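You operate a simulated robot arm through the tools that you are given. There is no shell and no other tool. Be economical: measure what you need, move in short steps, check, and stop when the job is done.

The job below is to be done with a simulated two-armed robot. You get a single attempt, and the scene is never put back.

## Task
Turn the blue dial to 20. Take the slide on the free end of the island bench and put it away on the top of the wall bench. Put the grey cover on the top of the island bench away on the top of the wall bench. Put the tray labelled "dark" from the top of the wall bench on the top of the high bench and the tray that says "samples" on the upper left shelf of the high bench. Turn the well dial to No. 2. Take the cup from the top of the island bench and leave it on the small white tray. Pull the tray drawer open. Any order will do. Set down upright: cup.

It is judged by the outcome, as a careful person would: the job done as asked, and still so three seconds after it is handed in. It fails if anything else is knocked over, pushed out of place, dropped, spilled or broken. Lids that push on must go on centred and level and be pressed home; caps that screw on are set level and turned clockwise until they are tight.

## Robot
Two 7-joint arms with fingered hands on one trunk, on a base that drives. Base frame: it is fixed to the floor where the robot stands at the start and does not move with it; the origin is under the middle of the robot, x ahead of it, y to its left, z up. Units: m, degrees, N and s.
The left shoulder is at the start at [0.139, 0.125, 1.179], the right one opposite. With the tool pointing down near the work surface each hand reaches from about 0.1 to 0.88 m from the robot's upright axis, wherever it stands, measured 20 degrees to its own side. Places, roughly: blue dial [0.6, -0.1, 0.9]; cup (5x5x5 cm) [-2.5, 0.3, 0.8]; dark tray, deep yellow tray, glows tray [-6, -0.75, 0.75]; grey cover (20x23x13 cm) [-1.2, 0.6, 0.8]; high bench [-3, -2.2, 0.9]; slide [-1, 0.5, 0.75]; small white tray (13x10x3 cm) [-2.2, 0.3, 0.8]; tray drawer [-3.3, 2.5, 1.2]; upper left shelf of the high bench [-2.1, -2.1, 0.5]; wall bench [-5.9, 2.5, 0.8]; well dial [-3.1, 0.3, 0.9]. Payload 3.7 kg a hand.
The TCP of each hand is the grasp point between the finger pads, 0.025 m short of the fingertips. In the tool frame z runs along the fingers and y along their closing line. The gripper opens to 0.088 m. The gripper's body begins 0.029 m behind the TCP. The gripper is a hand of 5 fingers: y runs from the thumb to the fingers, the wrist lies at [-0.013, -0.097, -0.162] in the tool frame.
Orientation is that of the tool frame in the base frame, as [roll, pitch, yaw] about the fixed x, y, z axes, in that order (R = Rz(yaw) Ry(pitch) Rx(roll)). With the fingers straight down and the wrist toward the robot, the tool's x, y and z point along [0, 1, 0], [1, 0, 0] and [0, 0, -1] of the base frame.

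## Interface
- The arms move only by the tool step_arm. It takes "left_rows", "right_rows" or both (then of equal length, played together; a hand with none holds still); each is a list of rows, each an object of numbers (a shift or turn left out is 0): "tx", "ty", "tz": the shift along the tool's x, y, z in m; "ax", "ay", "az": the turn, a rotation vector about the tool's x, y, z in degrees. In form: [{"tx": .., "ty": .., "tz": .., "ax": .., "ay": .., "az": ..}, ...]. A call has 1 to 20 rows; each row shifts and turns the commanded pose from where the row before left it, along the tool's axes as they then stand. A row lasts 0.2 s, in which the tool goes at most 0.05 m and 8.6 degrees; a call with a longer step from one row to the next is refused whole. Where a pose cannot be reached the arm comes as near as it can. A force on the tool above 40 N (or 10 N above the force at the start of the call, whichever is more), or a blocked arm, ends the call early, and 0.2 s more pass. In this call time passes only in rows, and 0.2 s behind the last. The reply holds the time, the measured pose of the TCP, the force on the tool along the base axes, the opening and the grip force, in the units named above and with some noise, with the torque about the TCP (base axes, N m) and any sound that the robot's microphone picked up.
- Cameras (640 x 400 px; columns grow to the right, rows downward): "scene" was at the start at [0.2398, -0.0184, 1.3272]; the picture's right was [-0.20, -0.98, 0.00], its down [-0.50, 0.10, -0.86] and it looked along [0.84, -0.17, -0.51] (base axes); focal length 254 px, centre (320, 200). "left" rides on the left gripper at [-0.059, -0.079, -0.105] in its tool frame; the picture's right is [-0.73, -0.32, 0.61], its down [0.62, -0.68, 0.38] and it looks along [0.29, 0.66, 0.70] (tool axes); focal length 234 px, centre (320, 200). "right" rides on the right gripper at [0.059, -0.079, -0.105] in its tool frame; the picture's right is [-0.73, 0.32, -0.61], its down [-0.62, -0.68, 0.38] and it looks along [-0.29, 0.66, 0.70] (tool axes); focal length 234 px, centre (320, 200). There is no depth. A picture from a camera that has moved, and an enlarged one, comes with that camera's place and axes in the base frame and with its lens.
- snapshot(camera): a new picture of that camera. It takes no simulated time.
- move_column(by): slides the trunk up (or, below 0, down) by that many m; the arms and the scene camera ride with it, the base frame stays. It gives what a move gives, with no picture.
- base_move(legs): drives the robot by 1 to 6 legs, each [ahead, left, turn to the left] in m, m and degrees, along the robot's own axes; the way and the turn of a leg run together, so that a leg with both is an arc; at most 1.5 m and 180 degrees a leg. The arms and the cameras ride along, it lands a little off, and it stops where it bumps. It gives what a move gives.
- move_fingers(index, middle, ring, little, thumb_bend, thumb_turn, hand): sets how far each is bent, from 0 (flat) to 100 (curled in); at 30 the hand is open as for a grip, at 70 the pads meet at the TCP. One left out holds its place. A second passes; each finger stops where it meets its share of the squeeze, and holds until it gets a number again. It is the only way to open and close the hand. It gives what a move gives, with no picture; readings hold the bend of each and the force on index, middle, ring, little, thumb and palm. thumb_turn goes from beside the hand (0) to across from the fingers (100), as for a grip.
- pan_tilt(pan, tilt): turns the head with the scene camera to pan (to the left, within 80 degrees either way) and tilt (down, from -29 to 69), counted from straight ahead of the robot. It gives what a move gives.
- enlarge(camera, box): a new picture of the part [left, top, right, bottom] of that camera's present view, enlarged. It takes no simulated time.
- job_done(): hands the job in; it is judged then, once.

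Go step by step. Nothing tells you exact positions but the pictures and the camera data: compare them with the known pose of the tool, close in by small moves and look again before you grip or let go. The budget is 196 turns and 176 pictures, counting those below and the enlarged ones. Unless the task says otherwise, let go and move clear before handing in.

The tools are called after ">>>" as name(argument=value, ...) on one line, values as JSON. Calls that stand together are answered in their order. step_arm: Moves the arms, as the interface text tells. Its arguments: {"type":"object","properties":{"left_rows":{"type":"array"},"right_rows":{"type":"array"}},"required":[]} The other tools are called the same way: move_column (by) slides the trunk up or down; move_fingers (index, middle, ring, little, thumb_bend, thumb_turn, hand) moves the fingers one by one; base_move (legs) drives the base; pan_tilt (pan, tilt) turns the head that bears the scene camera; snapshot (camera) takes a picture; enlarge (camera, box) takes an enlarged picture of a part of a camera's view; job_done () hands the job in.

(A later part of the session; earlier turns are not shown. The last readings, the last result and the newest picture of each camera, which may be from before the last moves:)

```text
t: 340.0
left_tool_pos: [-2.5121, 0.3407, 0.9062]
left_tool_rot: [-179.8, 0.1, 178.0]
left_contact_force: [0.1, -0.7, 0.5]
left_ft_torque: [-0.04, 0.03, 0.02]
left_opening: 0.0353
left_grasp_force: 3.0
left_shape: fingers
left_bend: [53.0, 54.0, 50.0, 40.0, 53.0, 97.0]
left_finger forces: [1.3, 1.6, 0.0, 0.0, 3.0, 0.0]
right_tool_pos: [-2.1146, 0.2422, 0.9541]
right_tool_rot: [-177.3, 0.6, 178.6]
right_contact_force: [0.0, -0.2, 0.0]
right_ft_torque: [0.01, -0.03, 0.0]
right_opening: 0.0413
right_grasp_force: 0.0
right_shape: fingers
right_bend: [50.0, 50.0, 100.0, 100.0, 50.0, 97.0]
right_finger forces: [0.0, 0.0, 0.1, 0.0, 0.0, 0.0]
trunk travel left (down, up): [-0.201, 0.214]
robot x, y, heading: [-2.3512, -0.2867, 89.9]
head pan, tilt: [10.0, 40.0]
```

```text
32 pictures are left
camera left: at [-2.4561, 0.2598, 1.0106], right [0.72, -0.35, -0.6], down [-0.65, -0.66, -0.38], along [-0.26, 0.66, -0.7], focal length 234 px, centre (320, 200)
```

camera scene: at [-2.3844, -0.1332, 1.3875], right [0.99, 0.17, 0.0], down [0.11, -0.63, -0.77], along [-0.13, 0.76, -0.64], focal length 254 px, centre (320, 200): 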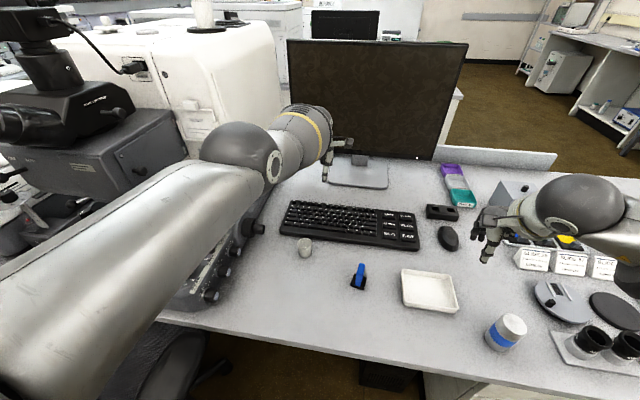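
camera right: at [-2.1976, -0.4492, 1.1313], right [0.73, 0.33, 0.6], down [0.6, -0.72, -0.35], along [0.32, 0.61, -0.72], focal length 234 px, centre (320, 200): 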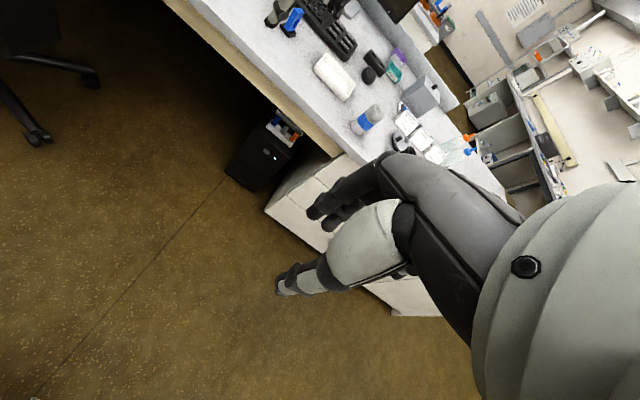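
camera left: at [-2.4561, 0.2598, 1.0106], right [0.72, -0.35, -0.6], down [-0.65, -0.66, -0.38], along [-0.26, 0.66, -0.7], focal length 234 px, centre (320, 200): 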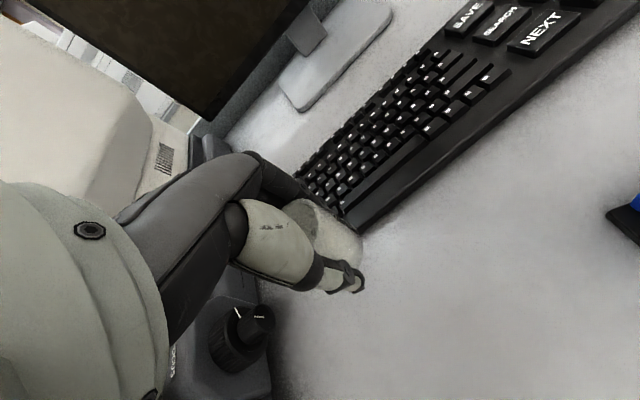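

Lifted upright. I firm the grip a little, raise both hands and strafe right so the white tray is in front of the left hand.

>>> move_fingers(hand="left", index=59, middle=59, thumb_bend=59)

>>> step_arm(left_rows=[{"tz": -0.02}, {"tz": -0.02}, {"tz": -0.01}, {"tz": 0}], right_rows=[{"tz": -0.03, "tx": -0.03}, {"tz": -0.03, "tx": -0.03}, {"tz": -0.03, "tx": -0.03}, {"tz": -0.01, "tx": -0.03}])

>>> base_move(legs=[[0, -0.2, 0]])

>>> snapshot(camera="scene")

```text
t: 341.0
left_tool_pos: [-2.5115, 0.3411, 0.9046]
left_tool_rot: [-179.8, 0.3, 178.0]
left_contact_force: [-0.5, 0.1, -0.1]
left_ft_torque: [0.03, -0.03, 0.02]
left_opening: 0.0349
left_grasp_force: 5.3
left_shape: fingers
left_bend: [54.0, 55.0, 50.0, 40.0, 53.0, 97.0]
left_finger forces: [2.4, 2.7, 0.1, 0.1, 5.4, 0.0]
right_tool_pos: [-2.1157, 0.2424, 0.9545]
right_tool_rot: [-177.3, 0.5, 178.6]
right_contact_force: [0.0, 0.7, -0.2]
right_ft_torque: [0.01, -0.02, 0.04]
right_opening: 0.041
right_grasp_force: 0.1
right_shape: fingers
right_bend: [50.0, 50.0, 100.0, 100.0, 50.0, 97.0]
right_finger forces: [0.1, 0.0, 0.0, 0.1, 0.0, 0.1]
trunk travel left (down, up): [-0.201, 0.214]
robot x, y, heading: [-2.3533, -0.2878, 90.1]
head pan, tilt: [10.0, 40.0]
```

```text
t: 342.0
left_tool_pos: [-2.5103, 0.3417, 0.9538]
left_tool_rot: [-179.7, 0.2, 178.0]
left_contact_force: [-0.7, -0.2, 0.3]
left_ft_torque: [0.02, 0.0, 0.0]
left_opening: 0.0348
left_grasp_force: 5.1
left_shape: fingers
left_bend: [54.0, 55.0, 50.0, 40.0, 53.0, 97.0]
left_finger forces: [2.4, 2.8, 0.0, 0.0, 5.3, 0.1]
right_tool_pos: [-1.996, 0.2422, 1.0553]
right_tool_rot: [-177.3, 0.5, 178.7]
right_contact_force: [0.7, 0.5, 0.4]
right_ft_torque: [0.02, 0.02, 0.01]
right_opening: 0.0412
right_grasp_force: 0.1
right_shape: fingers
right_bend: [50.0, 50.0, 100.0, 100.0, 50.0, 97.0]
right_finger forces: [0.0, 0.0, 0.0, 0.1, 0.0, 0.0]
trunk travel left (down, up): [-0.201, 0.214]
robot x, y, heading: [-2.3529, -0.2876, 89.6]
head pan, tilt: [10.0, 40.0]
```

```text
t: 344.4
left_tool_pos: [-2.3092, 0.3399, 0.9516]
left_tool_rot: [-179.9, 0.3, 178.0]
left_contact_force: [-0.1, 0.2, 0.4]
left_ft_torque: [0.0, 0.02, -0.03]
left_opening: 0.0348
left_grasp_force: 5.5
left_shape: fingers
left_bend: [54.0, 55.0, 50.0, 40.0, 53.0, 97.0]
left_finger forces: [2.5, 2.8, 0.0, 0.1, 5.3, 0.0]
right_tool_pos: [-1.797, 0.2431, 1.0536]
right_tool_rot: [-177.4, 0.5, 178.7]
right_contact_force: [0.6, 0.9, 0.4]
right_ft_torque: [0.0, 0.0, -0.02]
right_opening: 0.041
right_grasp_force: 0.2
right_shape: fingers
right_bend: [50.0, 50.0, 100.0, 100.0, 50.0, 97.0]
right_finger forces: [0.0, 0.0, 0.0, 0.0, 0.0, 0.0]
trunk travel left (down, up): [-0.201, 0.214]
robot x, y, heading: [-2.1518, -0.2903, 89.6]
head pan, tilt: [10.0, 40.0]
```

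```text
31 pictures are left
camera scene: at [-2.1634, -0.0559, 1.3141], right [0.99, 0.17, 0.0], down [0.11, -0.63, -0.77], along [-0.13, 0.76, -0.64], focal length 254 px, centre (320, 200)
```

scene: 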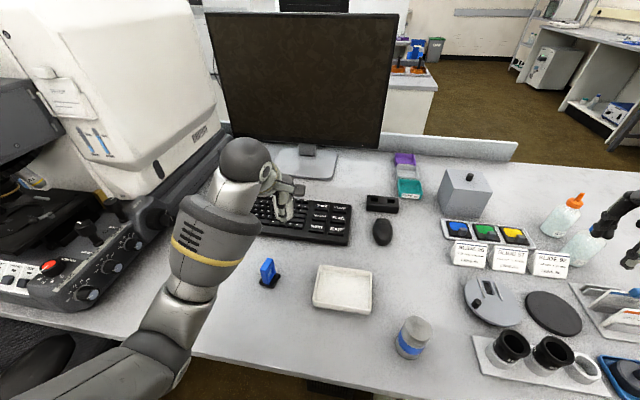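

White tray centre ≈[-2.162, 0.276]. I move the cup above it.

>>> step_arm(left_rows=[{"tx": -0.0373, "ty": -0.015}, {"tx": -0.0373, "ty": -0.015}, {"tx": -0.0373, "ty": -0.015}, {"tx": -0.0373, "ty": -0.015}, {"tz": 0.04}, {"tz": 0.03}])

>>> snapshot(camera="left")

```text
t: 345.8
left_tool_pos: [-2.1627, 0.2767, 0.8857]
left_tool_rot: [-179.8, 0.2, 178.1]
left_contact_force: [-0.3, 0.0, -0.8]
left_ft_torque: [-0.01, 0.01, 0.01]
left_opening: 0.0348
left_grasp_force: 5.3
left_shape: fingers
left_bend: [54.0, 55.0, 50.0, 40.0, 53.0, 97.0]
left_finger forces: [2.3, 2.7, 0.1, 0.1, 5.1, 0.0]
right_tool_pos: [-1.7966, 0.2422, 1.0547]
right_tool_rot: [-177.3, 0.4, 178.6]
right_contact_force: [-0.7, 0.4, 0.0]
right_ft_torque: [0.01, -0.01, 0.02]
right_opening: 0.0411
right_grasp_force: 0.0
right_shape: fingers
right_bend: [50.0, 50.0, 100.0, 100.0, 50.0, 97.0]
right_finger forces: [0.2, 0.1, 0.0, 0.0, 0.1, 0.0]
trunk travel left (down, up): [-0.201, 0.214]
robot x, y, heading: [-2.1483, -0.2871, 89.7]
head pan, tilt: [10.0, 40.0]
```

```text
30 pictures are left
camera left: at [-2.1071, 0.1956, 0.9904], right [0.72, -0.35, -0.6], down [-0.65, -0.66, -0.38], along [-0.27, 0.66, -0.7], focal length 234 px, centre (320, 200)
```

left: 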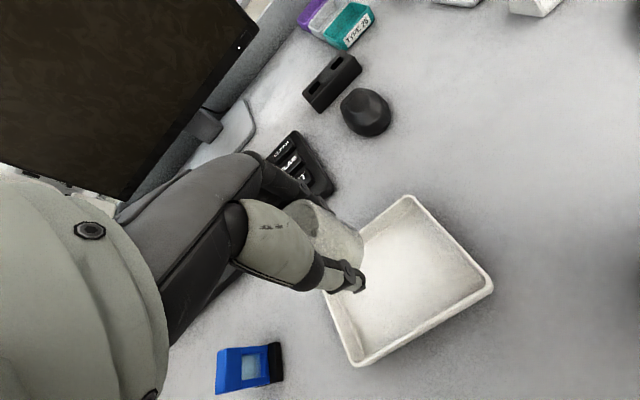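

Centred to about 1 cm; I correct and lower until it touches.

>>> step_arm(left_rows=[{"ty": -0.009, "tz": 0.03}, {"tz": 0.03}, {"tz": 0.018}, {"tz": 0.007}, {"tz": 0.004}, {"tz": 0.003}])

>>> enlarge(camera="scene", box=[260, 200, 440, 340])

```text
t: 347.2
left_tool_pos: [-2.1618, 0.2656, 0.794]
left_tool_rot: [-179.9, 0.2, 178.1]
left_contact_force: [0.1, -1.0, 1.9]
left_ft_torque: [0.06, 0.03, 0.02]
left_opening: 0.0346
left_grasp_force: 5.6
left_shape: fingers
left_bend: [55.0, 55.0, 50.0, 40.0, 53.0, 97.0]
left_finger forces: [2.4, 3.9, 0.1, 0.0, 5.5, 0.0]
right_tool_pos: [-1.796, 0.241, 1.0545]
right_tool_rot: [-177.4, 0.4, 178.6]
right_contact_force: [-0.2, 0.5, 0.5]
right_ft_torque: [0.0, 0.01, -0.02]
right_opening: 0.0409
right_grasp_force: 0.0
right_shape: fingers
right_bend: [50.0, 50.0, 100.0, 100.0, 50.0, 97.0]
right_finger forces: [0.0, 0.0, 0.0, 0.1, 0.0, 0.0]
trunk travel left (down, up): [-0.201, 0.214]
robot x, y, heading: [-2.1484, -0.2877, 89.7]
head pan, tilt: [10.0, 40.0]
```

```text
2.86 times, centred on (350, 270) of scene
camera zoom: at [-2.1636, -0.0564, 1.3143], right [0.99, 0.17, 0.0], down [0.11, -0.63, -0.77], along [-0.13, 0.76, -0.64], focal length 725 px, centre (234, 0)
```

zoom: 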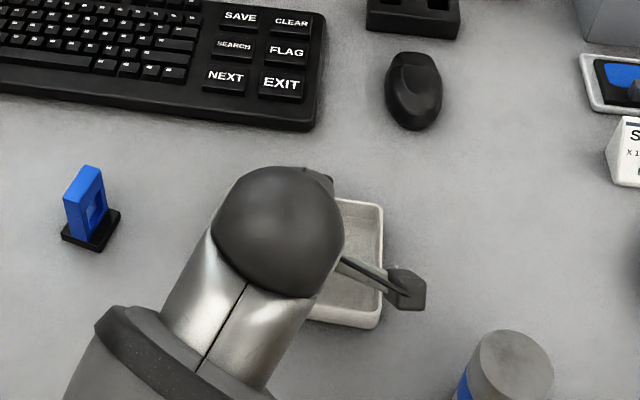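

It is set in the tray. I open just slightly and lift straight up.

>>> move_fingers(hand="left", index=48, middle=48, ring=45, thumb_bend=47)

>>> step_arm(left_rows=[{"tz": -0.015}, {"tz": -0.025}, {"tz": -0.035}, {"tz": -0.04}, {"tz": -0.04}])

>>> snapshot(camera="left")

```text
t: 348.2
left_tool_pos: [-2.1612, 0.268, 0.7929]
left_tool_rot: [-179.8, 0.3, 178.0]
left_contact_force: [0.3, -0.6, 2.4]
left_ft_torque: [0.04, 0.02, -0.04]
left_opening: 0.0468
left_grasp_force: 0.6
left_shape: fingers
left_bend: [48.0, 49.0, 45.0, 40.0, 47.0, 97.0]
left_finger forces: [0.1, 1.7, 0.1, 0.0, 0.0, 0.0]
right_tool_pos: [-1.796, 0.242, 1.0549]
right_tool_rot: [-177.2, 0.5, 178.7]
right_contact_force: [-0.8, 0.1, 0.4]
right_ft_torque: [0.01, 0.01, 0.02]
right_opening: 0.041
right_grasp_force: 0.1
right_shape: fingers
right_bend: [50.0, 50.0, 100.0, 100.0, 50.0, 97.0]
right_finger forces: [0.0, 0.0, 0.0, 0.1, 0.0, 0.1]
trunk travel left (down, up): [-0.201, 0.214]
robot x, y, heading: [-2.1497, -0.2956, 89.7]
head pan, tilt: [10.0, 40.0]
```

```text
t: 349.4
left_tool_pos: [-2.1631, 0.2654, 0.9449]
left_tool_rot: [-179.9, 0.3, 178.0]
left_contact_force: [0.2, -0.1, -0.2]
left_ft_torque: [0.0, 0.01, 0.07]
left_opening: 0.0467
left_grasp_force: 0.1
left_shape: fingers
left_bend: [48.0, 48.0, 45.0, 40.0, 47.0, 97.0]
left_finger forces: [0.0, 0.1, 0.0, 0.1, 0.0, 0.0]
right_tool_pos: [-1.7955, 0.2425, 1.054]
right_tool_rot: [-177.3, 0.5, 178.6]
right_contact_force: [0.5, 0.9, -0.1]
right_ft_torque: [0.01, -0.03, -0.01]
right_opening: 0.0413
right_grasp_force: 0.0
right_shape: fingers
right_bend: [50.0, 50.0, 100.0, 100.0, 50.0, 97.0]
right_finger forces: [0.0, 0.0, 0.0, 0.1, 0.1, 0.1]
trunk travel left (down, up): [-0.201, 0.214]
robot x, y, heading: [-2.1524, -0.2881, 89.8]
head pan, tilt: [10.0, 40.0]
```

```text
28 pictures are left
camera left: at [-2.1083, 0.186, 1.0506], right [0.72, -0.35, -0.6], down [-0.65, -0.66, -0.38], along [-0.26, 0.66, -0.7], focal length 234 px, centre (320, 200)
```

left: 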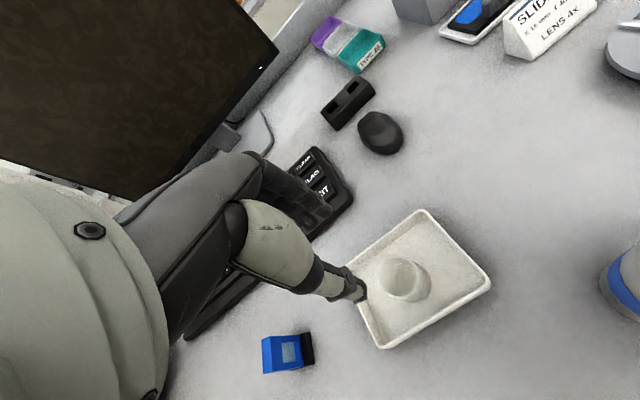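

The cup stands upright in the white tray. Now the well dial: I pan left to inspect the microscope's left side and the chair.

>>> pan_tilt(pan=60, tilt=35)

>>> snapshot(camera="scene")

```text
t: 350.6
left_tool_pos: [-2.165, 0.2668, 0.9436]
left_tool_rot: [-179.8, 0.1, 178.0]
left_contact_force: [-0.9, -0.7, 0.8]
left_ft_torque: [0.03, 0.01, 0.0]
left_opening: 0.0467
left_grasp_force: 0.1
left_shape: fingers
left_bend: [48.0, 48.0, 45.0, 40.0, 47.0, 97.0]
left_finger forces: [0.0, 0.1, 0.0, 0.0, 0.0, 0.1]
right_tool_pos: [-1.7955, 0.2417, 1.0546]
right_tool_rot: [-177.3, 0.5, 178.7]
right_contact_force: [-0.5, -0.5, 0.4]
right_ft_torque: [0.0, 0.03, -0.01]
right_opening: 0.0413
right_grasp_force: 0.1
right_shape: fingers
right_bend: [50.0, 50.0, 100.0, 100.0, 50.0, 97.0]
right_finger forces: [0.1, 0.0, 0.1, 0.0, 0.0, 0.0]
trunk travel left (down, up): [-0.201, 0.214]
robot x, y, heading: [-2.1524, -0.2901, 89.5]
head pan, tilt: [60.0, 35.0]
```

```text
27 pictures are left
camera scene: at [-2.2253, -0.0953, 1.3216], right [0.5, 0.86, 0.0], down [0.5, -0.29, -0.82], along [-0.71, 0.41, -0.57], focal length 254 px, centre (320, 200)
```

scene: 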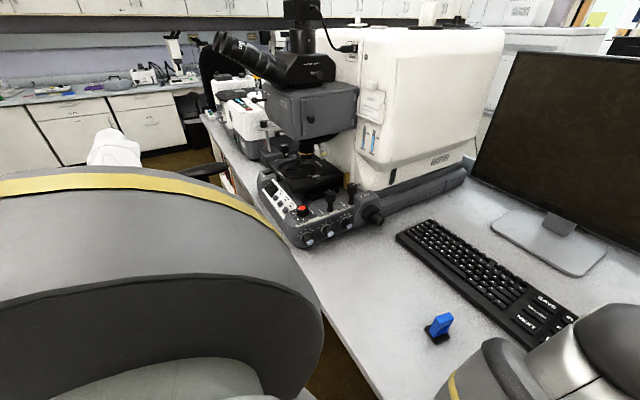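

>>> enlarge(camera="scene", box=[220, 90, 380, 250])

```text
2.50 times, centred on (300, 170) of scene
camera zoom: at [-2.2253, -0.0953, 1.3216], right [0.5, 0.86, 0.0], down [0.5, -0.29, -0.82], along [-0.71, 0.41, -0.57], focal length 634 px, centre (370, 275)
```

zoom: 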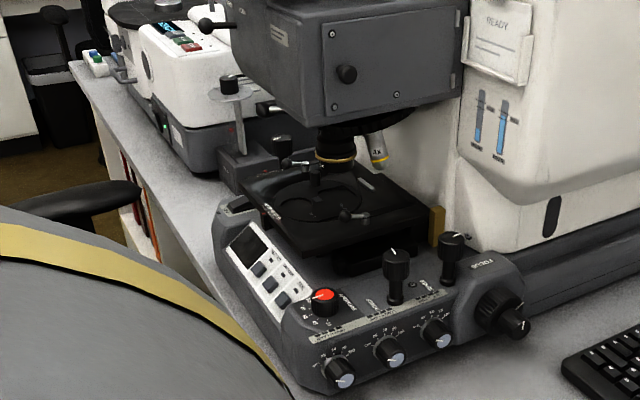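

The knob just left of the stage (≈[-3.13, 0.27, 0.9]) matches the well dial's place. Enlarge it.

>>> enlarge(camera="scene", box=[265, 130, 315, 165])

```text
11.43 times, centred on (290, 148) of scene
camera zoom: at [-2.2253, -0.0953, 1.3216], right [0.5, 0.86, 0.0], down [0.5, -0.29, -0.82], along [-0.71, 0.41, -0.57], focal length 2900 px, centre (663, 800)
```

zoom: 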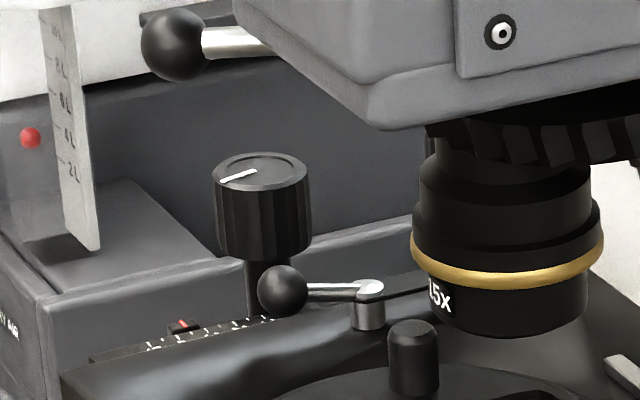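

The well dial is the fluted black knob left of the microscope stage, near [-3.1, 0.26, 0.93], linked to a scale; the chair blocks the front. I'll go round to the west side and look from there.

>>> step_arm(left_rows=[{"tz": -0.03, "ty": -0.02}, {"tz": -0.03, "ty": -0.02}, {"tz": -0.03, "ty": -0.02}])

>>> base_move(legs=[[-0.85, 0, 0], [0, 1.0, 0], [0, 0.85, 0], [0, 0, -40]])

>>> pan_tilt(pan=0, tilt=28)

>>> snapshot(camera="scene")

```text
t: 351.4
left_tool_pos: [-2.1649, 0.2188, 0.998]
left_tool_rot: [-179.9, 0.2, 178.1]
left_contact_force: [-0.3, -0.3, -0.1]
left_ft_torque: [-0.01, -0.02, 0.05]
left_opening: 0.0467
left_grasp_force: 0.0
left_shape: fingers
left_bend: [48.0, 48.0, 45.0, 40.0, 47.0, 97.0]
left_finger forces: [0.0, 0.1, 0.0, 0.0, 0.0, 0.1]
left hand out of reach, approached as far as the arm can: row 2, 3
right_tool_pos: [-1.7964, 0.2425, 1.0542]
right_tool_rot: [-177.3, 0.5, 178.6]
right_contact_force: [0.0, -0.8, 0.0]
right_ft_torque: [0.01, -0.03, -0.01]
right_opening: 0.0412
right_grasp_force: 0.2
right_shape: fingers
right_bend: [50.0, 50.0, 100.0, 100.0, 50.0, 97.0]
right_finger forces: [0.0, 0.0, 0.1, 0.1, 0.0, 0.0]
trunk travel left (down, up): [-0.201, 0.214]
robot x, y, heading: [-2.1499, -0.2894, 89.8]
head pan, tilt: [60.0, 35.0]
```

```text
t: 373.9
left_tool_pos: [-3.6851, -0.786, 0.9978]
left_tool_rot: [180.0, 0.1, 139.2]
left_contact_force: [-0.6, 0.1, -0.3]
left_ft_torque: [-0.01, 0.0, -0.01]
left_opening: 0.0469
left_grasp_force: 0.1
left_shape: fingers
left_bend: [48.0, 48.0, 45.0, 40.0, 47.0, 97.0]
left_finger forces: [0.0, 0.0, 0.0, 0.0, 0.0, 0.0]
right_tool_pos: [-3.3845, -0.9982, 1.0527]
right_tool_rot: [-177.5, 0.5, 139.9]
right_contact_force: [-0.1, -0.4, -0.6]
right_ft_torque: [0.0, 0.03, -0.01]
right_opening: 0.0415
right_grasp_force: 0.0
right_shape: fingers
right_bend: [50.0, 50.0, 100.0, 100.0, 50.0, 97.0]
right_finger forces: [0.0, 0.0, 0.0, 0.1, 0.0, 0.1]
trunk travel left (down, up): [-0.201, 0.214]
robot x, y, heading: [-3.9918, -1.1908, 51.2]
head pan, tilt: [60.0, 35.0]
```

```text
t: 375.2
left_tool_pos: [-3.6837, -0.7844, 0.9974]
left_tool_rot: [180.0, 0.2, 139.1]
left_contact_force: [0.2, -0.3, -0.2]
left_ft_torque: [0.01, 0.0, -0.02]
left_opening: 0.0469
left_grasp_force: 0.1
left_shape: fingers
left_bend: [48.0, 48.0, 45.0, 40.0, 47.0, 97.0]
left_finger forces: [0.0, 0.0, 0.1, 0.1, 0.0, 0.1]
right_tool_pos: [-3.3836, -0.9968, 1.0535]
right_tool_rot: [-177.3, 0.5, 139.9]
right_contact_force: [-0.1, 1.3, -0.1]
right_ft_torque: [0.03, -0.01, -0.02]
right_opening: 0.0413
right_grasp_force: 0.0
right_shape: fingers
right_bend: [50.0, 50.0, 100.0, 100.0, 50.0, 97.0]
right_finger forces: [0.1, 0.0, 0.1, 0.0, 0.0, 0.1]
trunk travel left (down, up): [-0.201, 0.214]
robot x, y, heading: [-3.9934, -1.1879, 50.9]
head pan, tilt: [0.0, 28.0]
```

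```text
24 pictures are left
camera scene: at [-3.841, -1.0026, 1.3326], right [0.78, -0.63, 0.0], down [-0.3, -0.36, -0.88], along [0.56, 0.69, -0.47], focal length 254 px, centre (320, 200)
```

scene: 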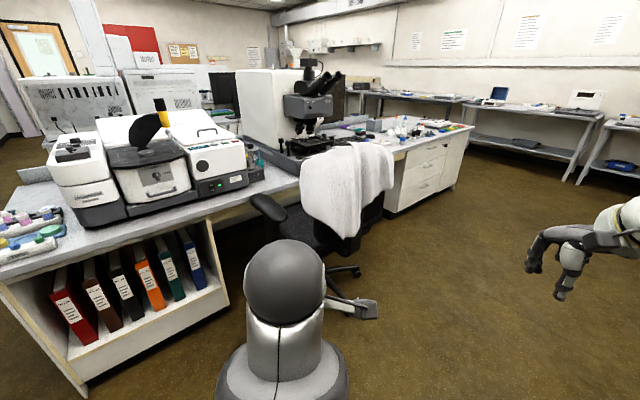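

There's room left of the chair. I raise and retract the right hand, then drive to stand near [-3.65, -0.3] facing the dial.

>>> step_arm(right_rows=[{"tz": -0.045}, {"tz": -0.045}, {"tz": -0.045}, {"ty": -0.04}, {"ty": -0.04}, {"ty": -0.04}, {"ty": -0.03}])

>>> base_move(legs=[[0, 0.29, 0], [0.85, 0, -5]])

>>> pan_tilt(pan=0, tilt=38)

>>> snapshot(camera="scene")

```text
t: 376.8
left_tool_pos: [-3.6844, -0.7848, 0.9972]
left_tool_rot: [-180.0, 0.2, 139.2]
left_contact_force: [-0.5, -0.6, 0.2]
left_ft_torque: [0.03, -0.03, 0.02]
left_opening: 0.0467
left_grasp_force: 0.0
left_shape: fingers
left_bend: [48.0, 48.0, 45.0, 40.0, 47.0, 97.0]
left_finger forces: [0.0, 0.0, 0.0, 0.0, 0.0, 0.0]
right_tool_pos: [-3.4777, -1.1068, 1.1947]
right_tool_rot: [-177.3, 0.4, 139.9]
right_contact_force: [0.4, -0.2, 0.7]
right_ft_torque: [0.0, 0.03, 0.02]
right_opening: 0.0412
right_grasp_force: 0.2
right_shape: fingers
right_bend: [50.0, 50.0, 100.0, 100.0, 50.0, 97.0]
right_finger forces: [0.1, 0.0, 0.1, 0.0, 0.0, 0.1]
trunk travel left (down, up): [-0.201, 0.214]
robot x, y, heading: [-3.9899, -1.1896, 51.0]
head pan, tilt: [0.0, 28.0]
```

```text
t: 383.9
left_tool_pos: [-3.3414, -0.0223, 0.9972]
left_tool_rot: [180.0, 0.2, 134.3]
left_contact_force: [-0.1, -0.1, -0.3]
left_ft_torque: [0.0, 0.05, -0.04]
left_opening: 0.0467
left_grasp_force: 0.0
left_shape: fingers
left_bend: [48.0, 48.0, 45.0, 40.0, 47.0, 97.0]
left_finger forces: [0.0, 0.1, 0.0, 0.1, 0.0, 0.0]
right_tool_pos: [-3.1619, -0.3614, 1.1957]
right_tool_rot: [-177.3, 0.5, 134.9]
right_contact_force: [0.2, -1.5, 0.1]
right_ft_torque: [0.03, 0.02, 0.05]
right_opening: 0.0412
right_grasp_force: 0.0
right_shape: fingers
right_bend: [50.0, 50.0, 100.0, 100.0, 50.0, 97.0]
right_finger forces: [0.0, 0.0, 0.0, 0.0, 0.0, 0.0]
trunk travel left (down, up): [-0.201, 0.214]
robot x, y, heading: [-3.6833, -0.4007, 46.0]
head pan, tilt: [0.0, 28.0]
```

```text
t: 384.6
left_tool_pos: [-3.3412, -0.0225, 0.9971]
left_tool_rot: [-180.0, 0.3, 134.4]
left_contact_force: [0.3, -0.1, 1.0]
left_ft_torque: [0.01, 0.02, -0.02]
left_opening: 0.0468
left_grasp_force: 0.1
left_shape: fingers
left_bend: [48.0, 48.0, 45.0, 40.0, 47.0, 97.0]
left_finger forces: [0.0, 0.0, 0.0, 0.0, 0.1, 0.0]
right_tool_pos: [-3.1624, -0.3614, 1.1953]
right_tool_rot: [-177.4, 0.5, 134.9]
right_contact_force: [-0.6, -0.4, -0.3]
right_ft_torque: [-0.01, -0.02, 0.02]
right_opening: 0.041
right_grasp_force: 0.0
right_shape: fingers
right_bend: [50.0, 50.0, 100.0, 100.0, 50.0, 97.0]
right_finger forces: [0.0, 0.0, 0.1, 0.0, 0.1, 0.1]
trunk travel left (down, up): [-0.201, 0.214]
robot x, y, heading: [-3.6827, -0.4, 45.9]
head pan, tilt: [0.0, 38.0]
```

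```text
23 pictures are left
camera scene: at [-3.5198, -0.2296, 1.3172], right [0.72, -0.69, 0.0], down [-0.43, -0.44, -0.79], along [0.55, 0.57, -0.62], focal length 254 px, centre (320, 200)
```

scene: 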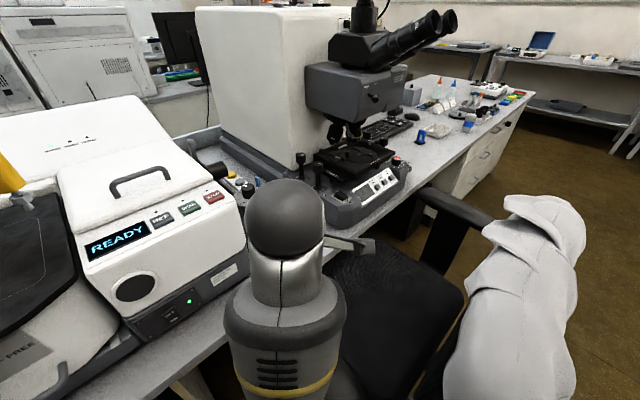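

The knob is visible at about (300,165). Enlarge the area.

>>> enlarge(camera="scene", box=[230, 130, 350, 210])

```text
5.00 times, centred on (290, 170) of scene
camera zoom: at [-3.5198, -0.2296, 1.3172], right [0.72, -0.69, 0.0], down [-0.43, -0.44, -0.79], along [0.55, 0.57, -0.62], focal length 1269 px, centre (470, 350)
```

zoom: 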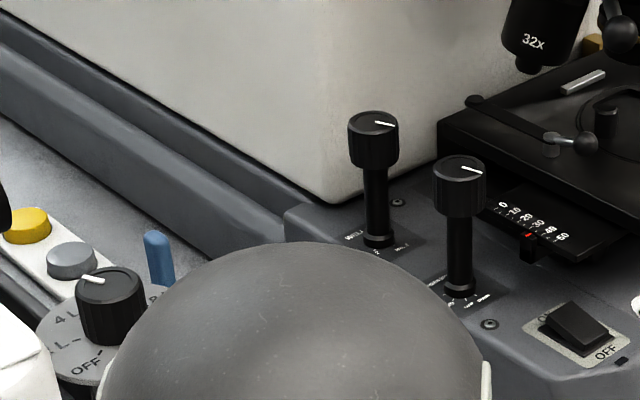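

Two tall knobs; I read their base labels.

>>> enlarge(camera="scene", box=[292, 145, 332, 195])

```text
8.00 times, centred on (312, 170) of scene
camera zoom: at [-3.5198, -0.2296, 1.3172], right [0.72, -0.69, 0.0], down [-0.43, -0.44, -0.79], along [0.55, 0.57, -0.62], focal length 2030 px, centre (384, 440)
```

zoom: 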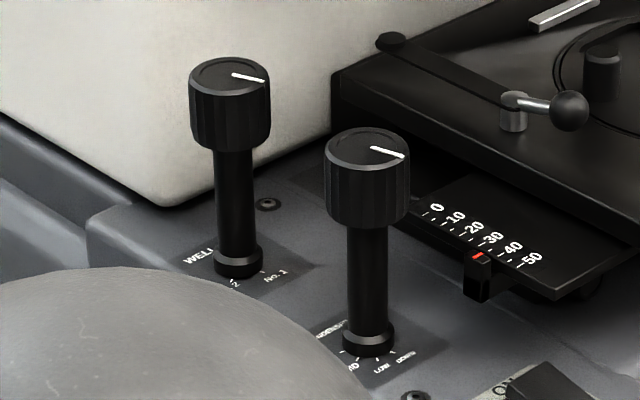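

The WELL knob is the rear one, top ≈[-3.075, 0.317, 0.94], now at No. 1 and "2" lies clockwise. The white box is too close to grip it, so I'll roll it round with one extended index finger. Prepare the left hand and approach.

>>> move_fingers(hand="left", index=28, middle=100, ring=100, little=100, thumb_bend=30, thumb_turn=20)

>>> base_move(legs=[[0.1, 0, 0]])

>>> step_arm(left_rows=[{"ty": 0.04, "tx": 0.003}, {"ty": 0.04, "tx": 0.003}, {"ty": 0.04, "tx": 0.003}, {"ty": 0.04, "tx": 0.003}, {"ty": 0.04, "tx": 0.003}])

>>> snapshot(camera="left")

```text
t: 385.6
left_tool_pos: [-3.3414, -0.0224, 0.9967]
left_tool_rot: [-179.9, 0.2, 134.2]
left_contact_force: [-0.8, 0.1, -0.3]
left_ft_torque: [-0.01, -0.01, -0.01]
left_opening: 0.1105
left_grasp_force: 0.0
left_shape: fingers
left_bend: [28.0, 100.0, 100.0, 100.0, 30.0, 20.0]
left_finger forces: [0.0, 0.1, 0.1, 0.0, 0.0, 0.0]
right_tool_pos: [-3.1625, -0.3609, 1.195]
right_tool_rot: [-177.3, 0.6, 134.9]
right_contact_force: [0.1, -0.5, 0.0]
right_ft_torque: [0.02, 0.01, 0.01]
right_opening: 0.0411
right_grasp_force: 0.1
right_shape: fingers
right_bend: [50.0, 50.0, 100.0, 100.0, 50.0, 97.0]
right_finger forces: [0.1, 0.1, 0.0, 0.0, 0.1, 0.1]
trunk travel left (down, up): [-0.201, 0.214]
robot x, y, heading: [-3.6841, -0.3973, 46.1]
head pan, tilt: [0.0, 38.0]
```

```text
t: 386.8
left_tool_pos: [-3.2722, 0.0498, 0.9972]
left_tool_rot: [179.9, 0.1, 134.1]
left_contact_force: [-0.1, 0.2, -0.6]
left_ft_torque: [0.0, 0.02, 0.01]
left_opening: 0.1106
left_grasp_force: 0.1
left_shape: fingers
left_bend: [28.0, 100.0, 100.0, 100.0, 30.0, 20.0]
left_finger forces: [0.0, 0.0, 0.0, 0.0, 0.0, 0.0]
right_tool_pos: [-3.0908, -0.2875, 1.1956]
right_tool_rot: [-177.2, 0.6, 134.8]
right_contact_force: [-0.4, 0.4, 0.3]
right_ft_torque: [-0.02, -0.02, -0.02]
right_opening: 0.0411
right_grasp_force: 0.1
right_shape: fingers
right_bend: [50.0, 50.0, 100.0, 100.0, 50.0, 97.0]
right_finger forces: [0.0, 0.0, 0.1, 0.1, 0.0, 0.1]
trunk travel left (down, up): [-0.201, 0.214]
robot x, y, heading: [-3.611, -0.3239, 46.3]
head pan, tilt: [0.0, 38.0]
```

```text
t: 388.0
left_tool_pos: [-3.1397, 0.2011, 0.9941]
left_tool_rot: [-179.8, 0.2, 134.2]
left_contact_force: [-1.0, 0.9, -1.4]
left_ft_torque: [-0.03, 0.02, -0.01]
left_opening: 0.1104
left_grasp_force: 0.1
left_shape: fingers
left_bend: [28.0, 100.0, 100.0, 100.0, 30.0, 20.0]
left_finger forces: [0.0, 0.0, 0.0, 0.1, 0.0, 0.1]
right_tool_pos: [-3.0914, -0.2889, 1.1946]
right_tool_rot: [-177.3, 0.5, 134.7]
right_contact_force: [1.0, -0.2, 0.3]
right_ft_torque: [-0.01, -0.01, 0.0]
right_opening: 0.0409
right_grasp_force: 0.1
right_shape: fingers
right_bend: [50.0, 50.0, 100.0, 100.0, 50.0, 97.0]
right_finger forces: [0.0, 0.0, 0.0, 0.0, 0.0, 0.0]
trunk travel left (down, up): [-0.201, 0.214]
robot x, y, heading: [-3.6174, -0.324, 46.2]
head pan, tilt: [0.0, 38.0]
```

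```text
20 pictures are left
camera left: at [-3.155, 0.1034, 1.1001], right [0.28, -0.75, -0.6], down [-0.92, -0.03, -0.38], along [0.27, 0.66, -0.7], focal length 234 px, centre (320, 200)
```

left: 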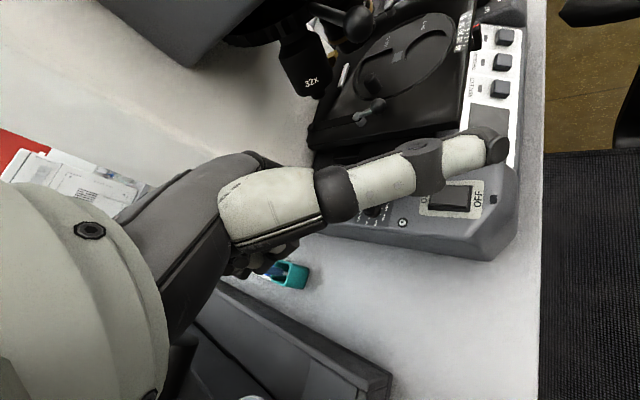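

The thumb obstructs; I move it back across and look again.

>>> move_fingers(hand="left", thumb_bend=10, thumb_turn=100)

>>> snapshot(camera="left")

```text
t: 389.0
left_tool_pos: [-3.1392, 0.1995, 0.9953]
left_tool_rot: [-179.9, 0.2, 134.2]
left_contact_force: [-0.4, -0.6, 0.6]
left_ft_torque: [-0.01, 0.01, 0.02]
left_opening: 0.1002
left_grasp_force: 0.0
left_shape: fingers
left_bend: [28.0, 100.0, 100.0, 100.0, 10.0, 96.0]
left_finger forces: [0.0, 0.0, 0.0, 0.0, 0.0, 0.1]
right_tool_pos: [-3.0929, -0.2884, 1.1948]
right_tool_rot: [-177.3, 0.6, 134.9]
right_contact_force: [-0.3, -0.2, 0.1]
right_ft_torque: [-0.01, 0.0, -0.01]
right_opening: 0.0414
right_grasp_force: 0.2
right_shape: fingers
right_bend: [50.0, 50.0, 100.0, 100.0, 50.0, 97.0]
right_finger forces: [0.0, 0.1, 0.0, 0.1, 0.0, 0.0]
trunk travel left (down, up): [-0.201, 0.214]
robot x, y, heading: [-3.6116, -0.3273, 45.9]
head pan, tilt: [0.0, 38.0]
```

```text
19 pictures are left
camera left: at [-3.1555, 0.1025, 1.1007], right [0.28, -0.75, -0.61], down [-0.92, -0.03, -0.39], along [0.27, 0.66, -0.7], focal length 234 px, centre (320, 200)
```

left: 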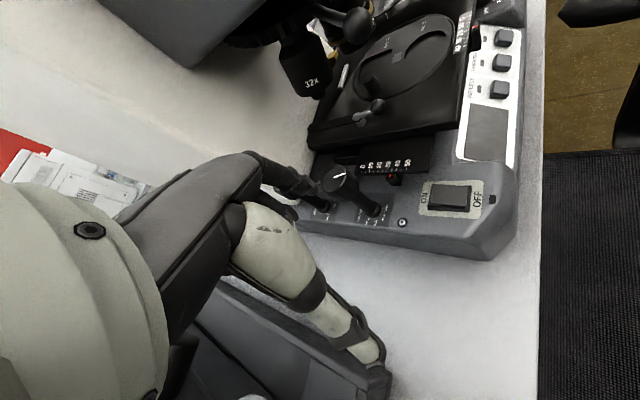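

>>> enlarge(camera="left", box=[255, 140, 415, 230])

```text
4.00 times, centred on (335, 185) of left
camera zoom: at [-3.1555, 0.1025, 1.1007], right [0.28, -0.75, -0.61], down [-0.92, -0.03, -0.39], along [0.27, 0.66, -0.7], focal length 937 px, centre (260, 260)
```

zoom: 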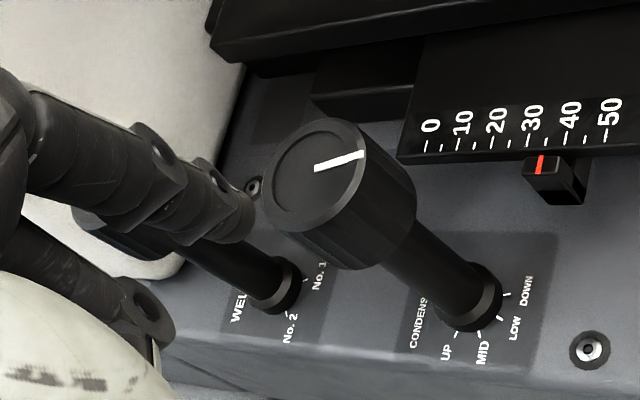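

Labels now legible: pointer is at No. 1 and No. 2 is about 40–45° clockwise. I bring the index tip just south of the WELL knob and lower it beside the knob.

>>> step_arm(left_rows=[{"tx": 0.0135, "ty": 0.0231}, {"tx": 0.0134, "ty": 0.0231}, {"tz": 0.02}])

>>> enlarge(camera="left", box=[255, 140, 415, 230])

>>> enlarge(camera="scene", box=[260, 110, 380, 190])

```text
t: 389.8
left_tool_pos: [-3.1237, 0.2521, 0.9774]
left_tool_rot: [180.0, 0.2, 134.2]
left_contact_force: [0.0, 0.1, 0.2]
left_ft_torque: [-0.02, 0.02, 0.0]
left_opening: 0.1002
left_grasp_force: 0.0
left_shape: fingers
left_bend: [28.0, 100.0, 100.0, 100.0, 10.0, 96.0]
left_finger forces: [0.0, 0.1, 0.0, 0.0, 0.0, 0.0]
right_tool_pos: [-3.0925, -0.2878, 1.1949]
right_tool_rot: [-177.3, 0.5, 134.9]
right_contact_force: [-0.2, 0.2, 0.7]
right_ft_torque: [0.02, -0.02, -0.02]
right_opening: 0.0413
right_grasp_force: 0.0
right_shape: fingers
right_bend: [50.0, 50.0, 100.0, 100.0, 50.0, 97.0]
right_finger forces: [0.0, 0.0, 0.1, 0.0, 0.0, 0.1]
trunk travel left (down, up): [-0.201, 0.214]
robot x, y, heading: [-3.6143, -0.3261, 45.9]
head pan, tilt: [0.0, 38.0]
```

```text
4.00 times, centred on (335, 185) of left
camera zoom: at [-3.1396, 0.1547, 1.0818], right [0.28, -0.75, -0.6], down [-0.92, -0.03, -0.39], along [0.27, 0.66, -0.7], focal length 937 px, centre (260, 260)
```

zoom: 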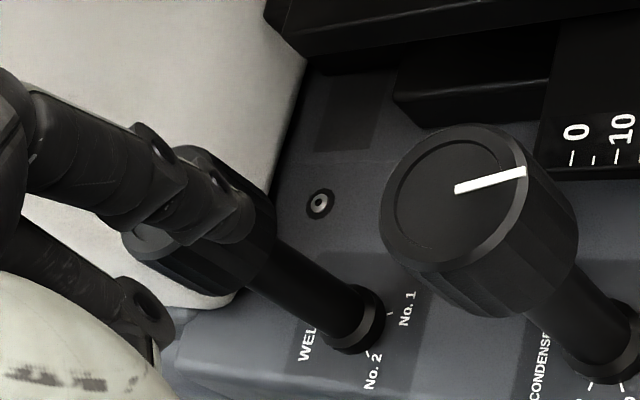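

```text
5.00 times, centred on (320, 150) of scene
camera zoom: at [-3.4491, -0.157, 1.317], right [0.72, -0.7, 0.0], down [-0.43, -0.44, -0.79], along [0.55, 0.57, -0.62], focal length 1269 px, centre (320, 450)
```

zoom: 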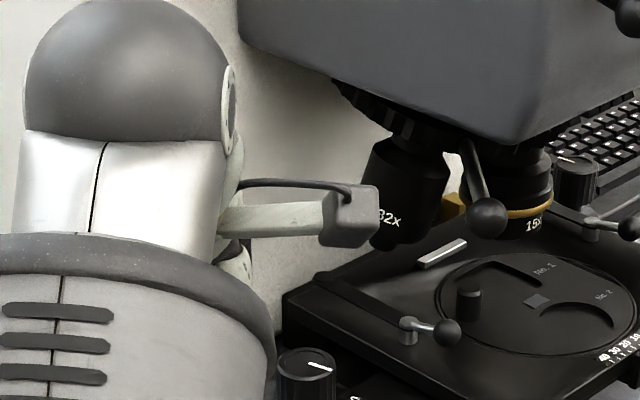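

The tip is just south of the knob. Lower beside it, press north, and sweep about 30° around it clockwise.

>>> step_arm(left_rows=[{"tz": 0.02}, {"tz": 0.017}, {"tx": 0.0039, "ty": 0.007}, {"tx": 0.0039, "ty": 0.007}, {"tx": 0.0021, "ty": -0.0008}, {"tx": 0.0021, "ty": -0.0008}, {"tx": 0.0022, "ty": -0.0003}, {"tx": 0.0022, "ty": -0.0003}])

>>> enlarge(camera="left", box=[255, 140, 415, 230])

```text
t: 391.6
left_tool_pos: [-3.1263, 0.2705, 0.9386]
left_tool_rot: [180.0, 0.2, 134.2]
left_contact_force: [0.2, -0.1, 0.6]
left_ft_torque: [0.01, -0.03, -0.02]
left_opening: 0.1
left_grasp_force: 0.1
left_shape: fingers
left_bend: [28.0, 100.0, 100.0, 100.0, 10.0, 96.0]
left_finger forces: [0.0, 0.0, 0.1, 0.0, 0.0, 0.1]
right_tool_pos: [-3.092, -0.2888, 1.1942]
right_tool_rot: [-177.2, 0.5, 134.8]
right_contact_force: [0.1, -1.1, -0.2]
right_ft_torque: [0.0, -0.02, -0.01]
right_opening: 0.0412
right_grasp_force: 0.1
right_shape: fingers
right_bend: [50.0, 50.0, 100.0, 100.0, 50.0, 97.0]
right_finger forces: [0.0, 0.1, 0.0, 0.1, 0.0, 0.0]
trunk travel left (down, up): [-0.201, 0.214]
robot x, y, heading: [-3.6132, -0.327, 45.7]
head pan, tilt: [0.0, 38.0]
```

```text
4.00 times, centred on (335, 185) of left
camera zoom: at [-3.1421, 0.1738, 1.0447], right [0.28, -0.75, -0.61], down [-0.92, -0.03, -0.39], along [0.27, 0.66, -0.7], focal length 937 px, centre (260, 260)
```

zoom: 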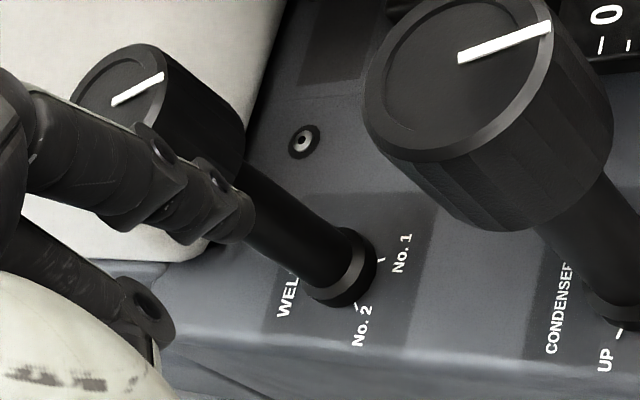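

The knob is actually at about [-3.059, 0.335, 0.932]; my finger missed it. I press north-east onto it and sweep again.

>>> step_arm(left_rows=[{"tz": 0.004}, {"tx": 0.0015, "ty": 0.009}, {"tx": 0.0015, "ty": 0.008}, {"tx": 0.0015, "ty": 0.0078}, {"tx": 0.0022, "ty": -0.0002}, {"tx": 0.0022, "ty": -0.0002}, {"tx": 0.0022, "ty": 0.0004}, {"tx": 0.0022, "ty": 0.0004}])

>>> enlarge(camera="left", box=[255, 120, 415, 230])

```text
t: 393.4
left_tool_pos: [-3.12, 0.2995, 0.9356]
left_tool_rot: [179.9, 0.1, 134.3]
left_contact_force: [-8.1, -1.9, -1.2]
left_ft_torque: [-0.04, 0.12, 0.12]
left_opening: 0.0834
left_grasp_force: 4.3
left_shape: fingers
left_bend: [45.0, 100.0, 100.0, 100.0, 10.0, 96.0]
left_finger forces: [9.0, 0.1, 0.1, 0.0, 0.0, 0.1]
right_tool_pos: [-3.0928, -0.2874, 1.1954]
right_tool_rot: [-177.2, 0.5, 134.9]
right_contact_force: [-0.8, -0.3, -0.3]
right_ft_torque: [0.03, -0.01, -0.01]
right_opening: 0.0414
right_grasp_force: 0.0
right_shape: fingers
right_bend: [50.0, 50.0, 100.0, 100.0, 50.0, 97.0]
right_finger forces: [0.0, 0.0, 0.0, 0.1, 0.0, 0.0]
trunk travel left (down, up): [-0.201, 0.214]
robot x, y, heading: [-3.6117, -0.3221, 45.8]
head pan, tilt: [0.0, 38.0]
```

```text
3.64 times, centred on (335, 175) of left
camera zoom: at [-3.1352, 0.2019, 1.0406], right [0.28, -0.75, -0.61], down [-0.92, -0.03, -0.38], along [0.27, 0.66, -0.7], focal length 852 px, centre (266, 291)
```

zoom: 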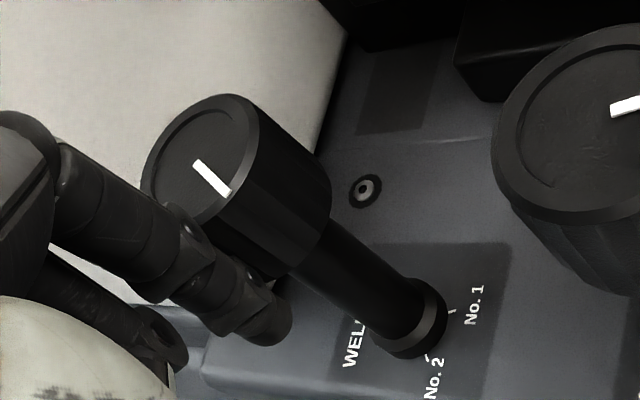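

The knob turned about 50°; by the ticks No. 2 needs roughly 24° more. Drag a further 7 mm north, then back off to read it.

>>> step_arm(left_rows=[{"tx": 0.0025, "ty": 0.0025}, {"tx": 0.0025, "ty": 0.0025}])

>>> enlarge(camera="left", box=[255, 120, 415, 230])

```text
t: 394.0
left_tool_pos: [-3.121, 0.3064, 0.9359]
left_tool_rot: [180.0, 0.3, 134.2]
left_contact_force: [-11.6, -0.6, -1.5]
left_ft_torque: [-0.07, 0.13, 0.18]
left_opening: 0.0852
left_grasp_force: 5.1
left_shape: fingers
left_bend: [43.0, 100.0, 100.0, 100.0, 10.0, 96.0]
left_finger forces: [10.9, 0.0, 0.1, 0.1, 0.0, 0.0]
right_tool_pos: [-3.0923, -0.2878, 1.1964]
right_tool_rot: [-177.3, 0.6, 134.8]
right_contact_force: [-0.1, -0.4, -0.3]
right_ft_torque: [-0.01, 0.0, -0.02]
right_opening: 0.0414
right_grasp_force: 0.2
right_shape: fingers
right_bend: [50.0, 50.0, 100.0, 100.0, 50.0, 97.0]
right_finger forces: [0.1, 0.0, 0.1, 0.0, 0.0, 0.1]
trunk travel left (down, up): [-0.201, 0.214]
robot x, y, heading: [-3.6178, -0.3271, 45.8]
head pan, tilt: [0.0, 38.0]
```

```text
3.64 times, centred on (335, 175) of left
camera zoom: at [-3.1358, 0.2088, 1.0411], right [0.28, -0.75, -0.61], down [-0.92, -0.03, -0.39], along [0.27, 0.67, -0.7], focal length 852 px, centre (266, 291)
```

zoom: 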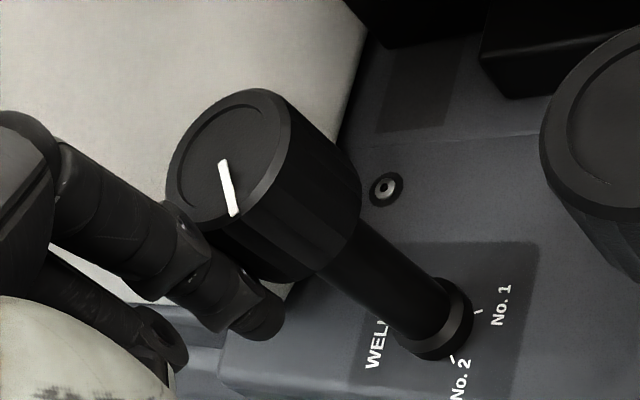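

The pointer reads about -144°, No. 2's tick about -141°: it is on No. 2. I move the finger straight off and up.

>>> step_arm(left_rows=[{"tx": 0.0139, "ty": -0.0143}, {"tx": 0.01, "ty": -0.015}, {"tz": -0.03}, {"tz": -0.04}, {"ty": -0.04, "tz": -0.01}, {"ty": -0.04}])

>>> enlarge(camera="left", box=[290, 100, 450, 210])

```text
t: 395.4
left_tool_pos: [-3.2142, 0.2425, 1.0141]
left_tool_rot: [-180.0, 0.1, 134.3]
left_contact_force: [0.8, -0.1, 0.6]
left_ft_torque: [-0.02, 0.0, -0.01]
left_opening: 0.1
left_grasp_force: 0.0
left_shape: fingers
left_bend: [28.0, 100.0, 100.0, 100.0, 10.0, 96.0]
left_finger forces: [0.1, 0.0, 0.1, 0.0, 0.0, 0.0]
right_tool_pos: [-3.0916, -0.2879, 1.1955]
right_tool_rot: [-177.4, 0.4, 134.8]
right_contact_force: [0.0, -0.7, -0.4]
right_ft_torque: [-0.01, 0.0, -0.04]
right_opening: 0.0415
right_grasp_force: 0.1
right_shape: fingers
right_bend: [50.0, 50.0, 100.0, 100.0, 50.0, 97.0]
right_finger forces: [0.0, 0.0, 0.1, 0.0, 0.1, 0.0]
trunk travel left (down, up): [-0.201, 0.214]
robot x, y, heading: [-3.6129, -0.3245, 45.9]
head pan, tilt: [0.0, 38.0]
```

```text
3.64 times, centred on (370, 155) of left
camera zoom: at [-3.2299, 0.1456, 1.1201], right [0.28, -0.75, -0.61], down [-0.92, -0.03, -0.39], along [0.27, 0.66, -0.7], focal length 852 px, centre (138, 364)
```

zoom: 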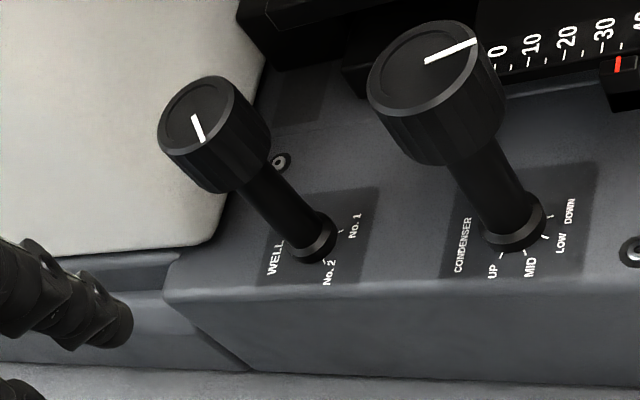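

WELL now points at No. 2. Last: the tray drawer at [-3.3, 2.5, 1.2]. I tuck the hands and drive back west and north into the aisle.

>>> step_arm(left_rows=[{"ty": -0.03, "tz": -0.01}, {"ty": -0.03, "tz": -0.01}, {"ty": -0.03, "tz": -0.01}, {"ty": -0.03, "tz": -0.01}, {"ty": -0.03, "tz": -0.01}], right_rows=[{"tx": 0.03}, {"tx": 0.03}, {"tx": 0.03}, {"tx": 0.03}, {"tx": 0.03}])

>>> base_move(legs=[[-0.5, 0, 0], [0, 0, 44], [0, 0.78, 0]])

```text
t: 396.6
left_tool_pos: [-3.2968, 0.1597, 1.0216]
left_tool_rot: [179.7, 0.2, 134.3]
left_contact_force: [-1.0, -0.2, 0.1]
left_ft_torque: [0.04, 0.0, 0.0]
left_opening: 0.1
left_grasp_force: 0.0
left_shape: fingers
left_bend: [28.0, 100.0, 100.0, 100.0, 10.0, 96.0]
left_finger forces: [0.1, 0.0, 0.0, 0.0, 0.0, 0.1]
left hand out of reach, approached as far as the arm can: row 4, 5
right_tool_pos: [-3.1928, -0.1757, 1.2022]
right_tool_rot: [-177.2, 0.5, 134.8]
right_contact_force: [-1.2, -0.2, 1.2]
right_ft_torque: [-0.02, 0.0, -0.01]
right_opening: 0.0412
right_grasp_force: 0.2
right_shape: fingers
right_bend: [50.0, 50.0, 100.0, 100.0, 50.0, 97.0]
right_finger forces: [0.0, 0.0, 0.0, 0.0, 0.0, 0.1]
right hand out of reach, approached as far as the arm can: row 4, 5
trunk travel left (down, up): [-0.201, 0.214]
robot x, y, heading: [-3.6119, -0.3272, 46.1]
head pan, tilt: [0.0, 38.0]
```

```text
t: 408.3
left_tool_pos: [-4.8272, -0.0983, 1.0212]
left_tool_rot: [179.7, 0.1, 176.8]
left_contact_force: [-0.5, 0.4, 0.2]
left_ft_torque: [-0.01, 0.01, 0.02]
left_opening: 0.1001
left_grasp_force: 0.1
left_shape: fingers
left_bend: [28.0, 100.0, 100.0, 100.0, 10.0, 96.0]
left_finger forces: [0.1, 0.0, 0.0, 0.1, 0.1, 0.0]
right_tool_pos: [-4.524, -0.2751, 1.2032]
right_tool_rot: [-177.2, 0.5, 177.4]
right_contact_force: [0.3, -0.3, 0.3]
right_ft_torque: [-0.03, -0.01, 0.02]
right_opening: 0.041
right_grasp_force: 0.1
right_shape: fingers
right_bend: [50.0, 50.0, 100.0, 100.0, 50.0, 97.0]
right_finger forces: [0.1, 0.0, 0.0, 0.0, 0.0, 0.1]
trunk travel left (down, up): [-0.201, 0.214]
robot x, y, heading: [-4.7346, -0.673, 88.6]
head pan, tilt: [0.0, 38.0]
```

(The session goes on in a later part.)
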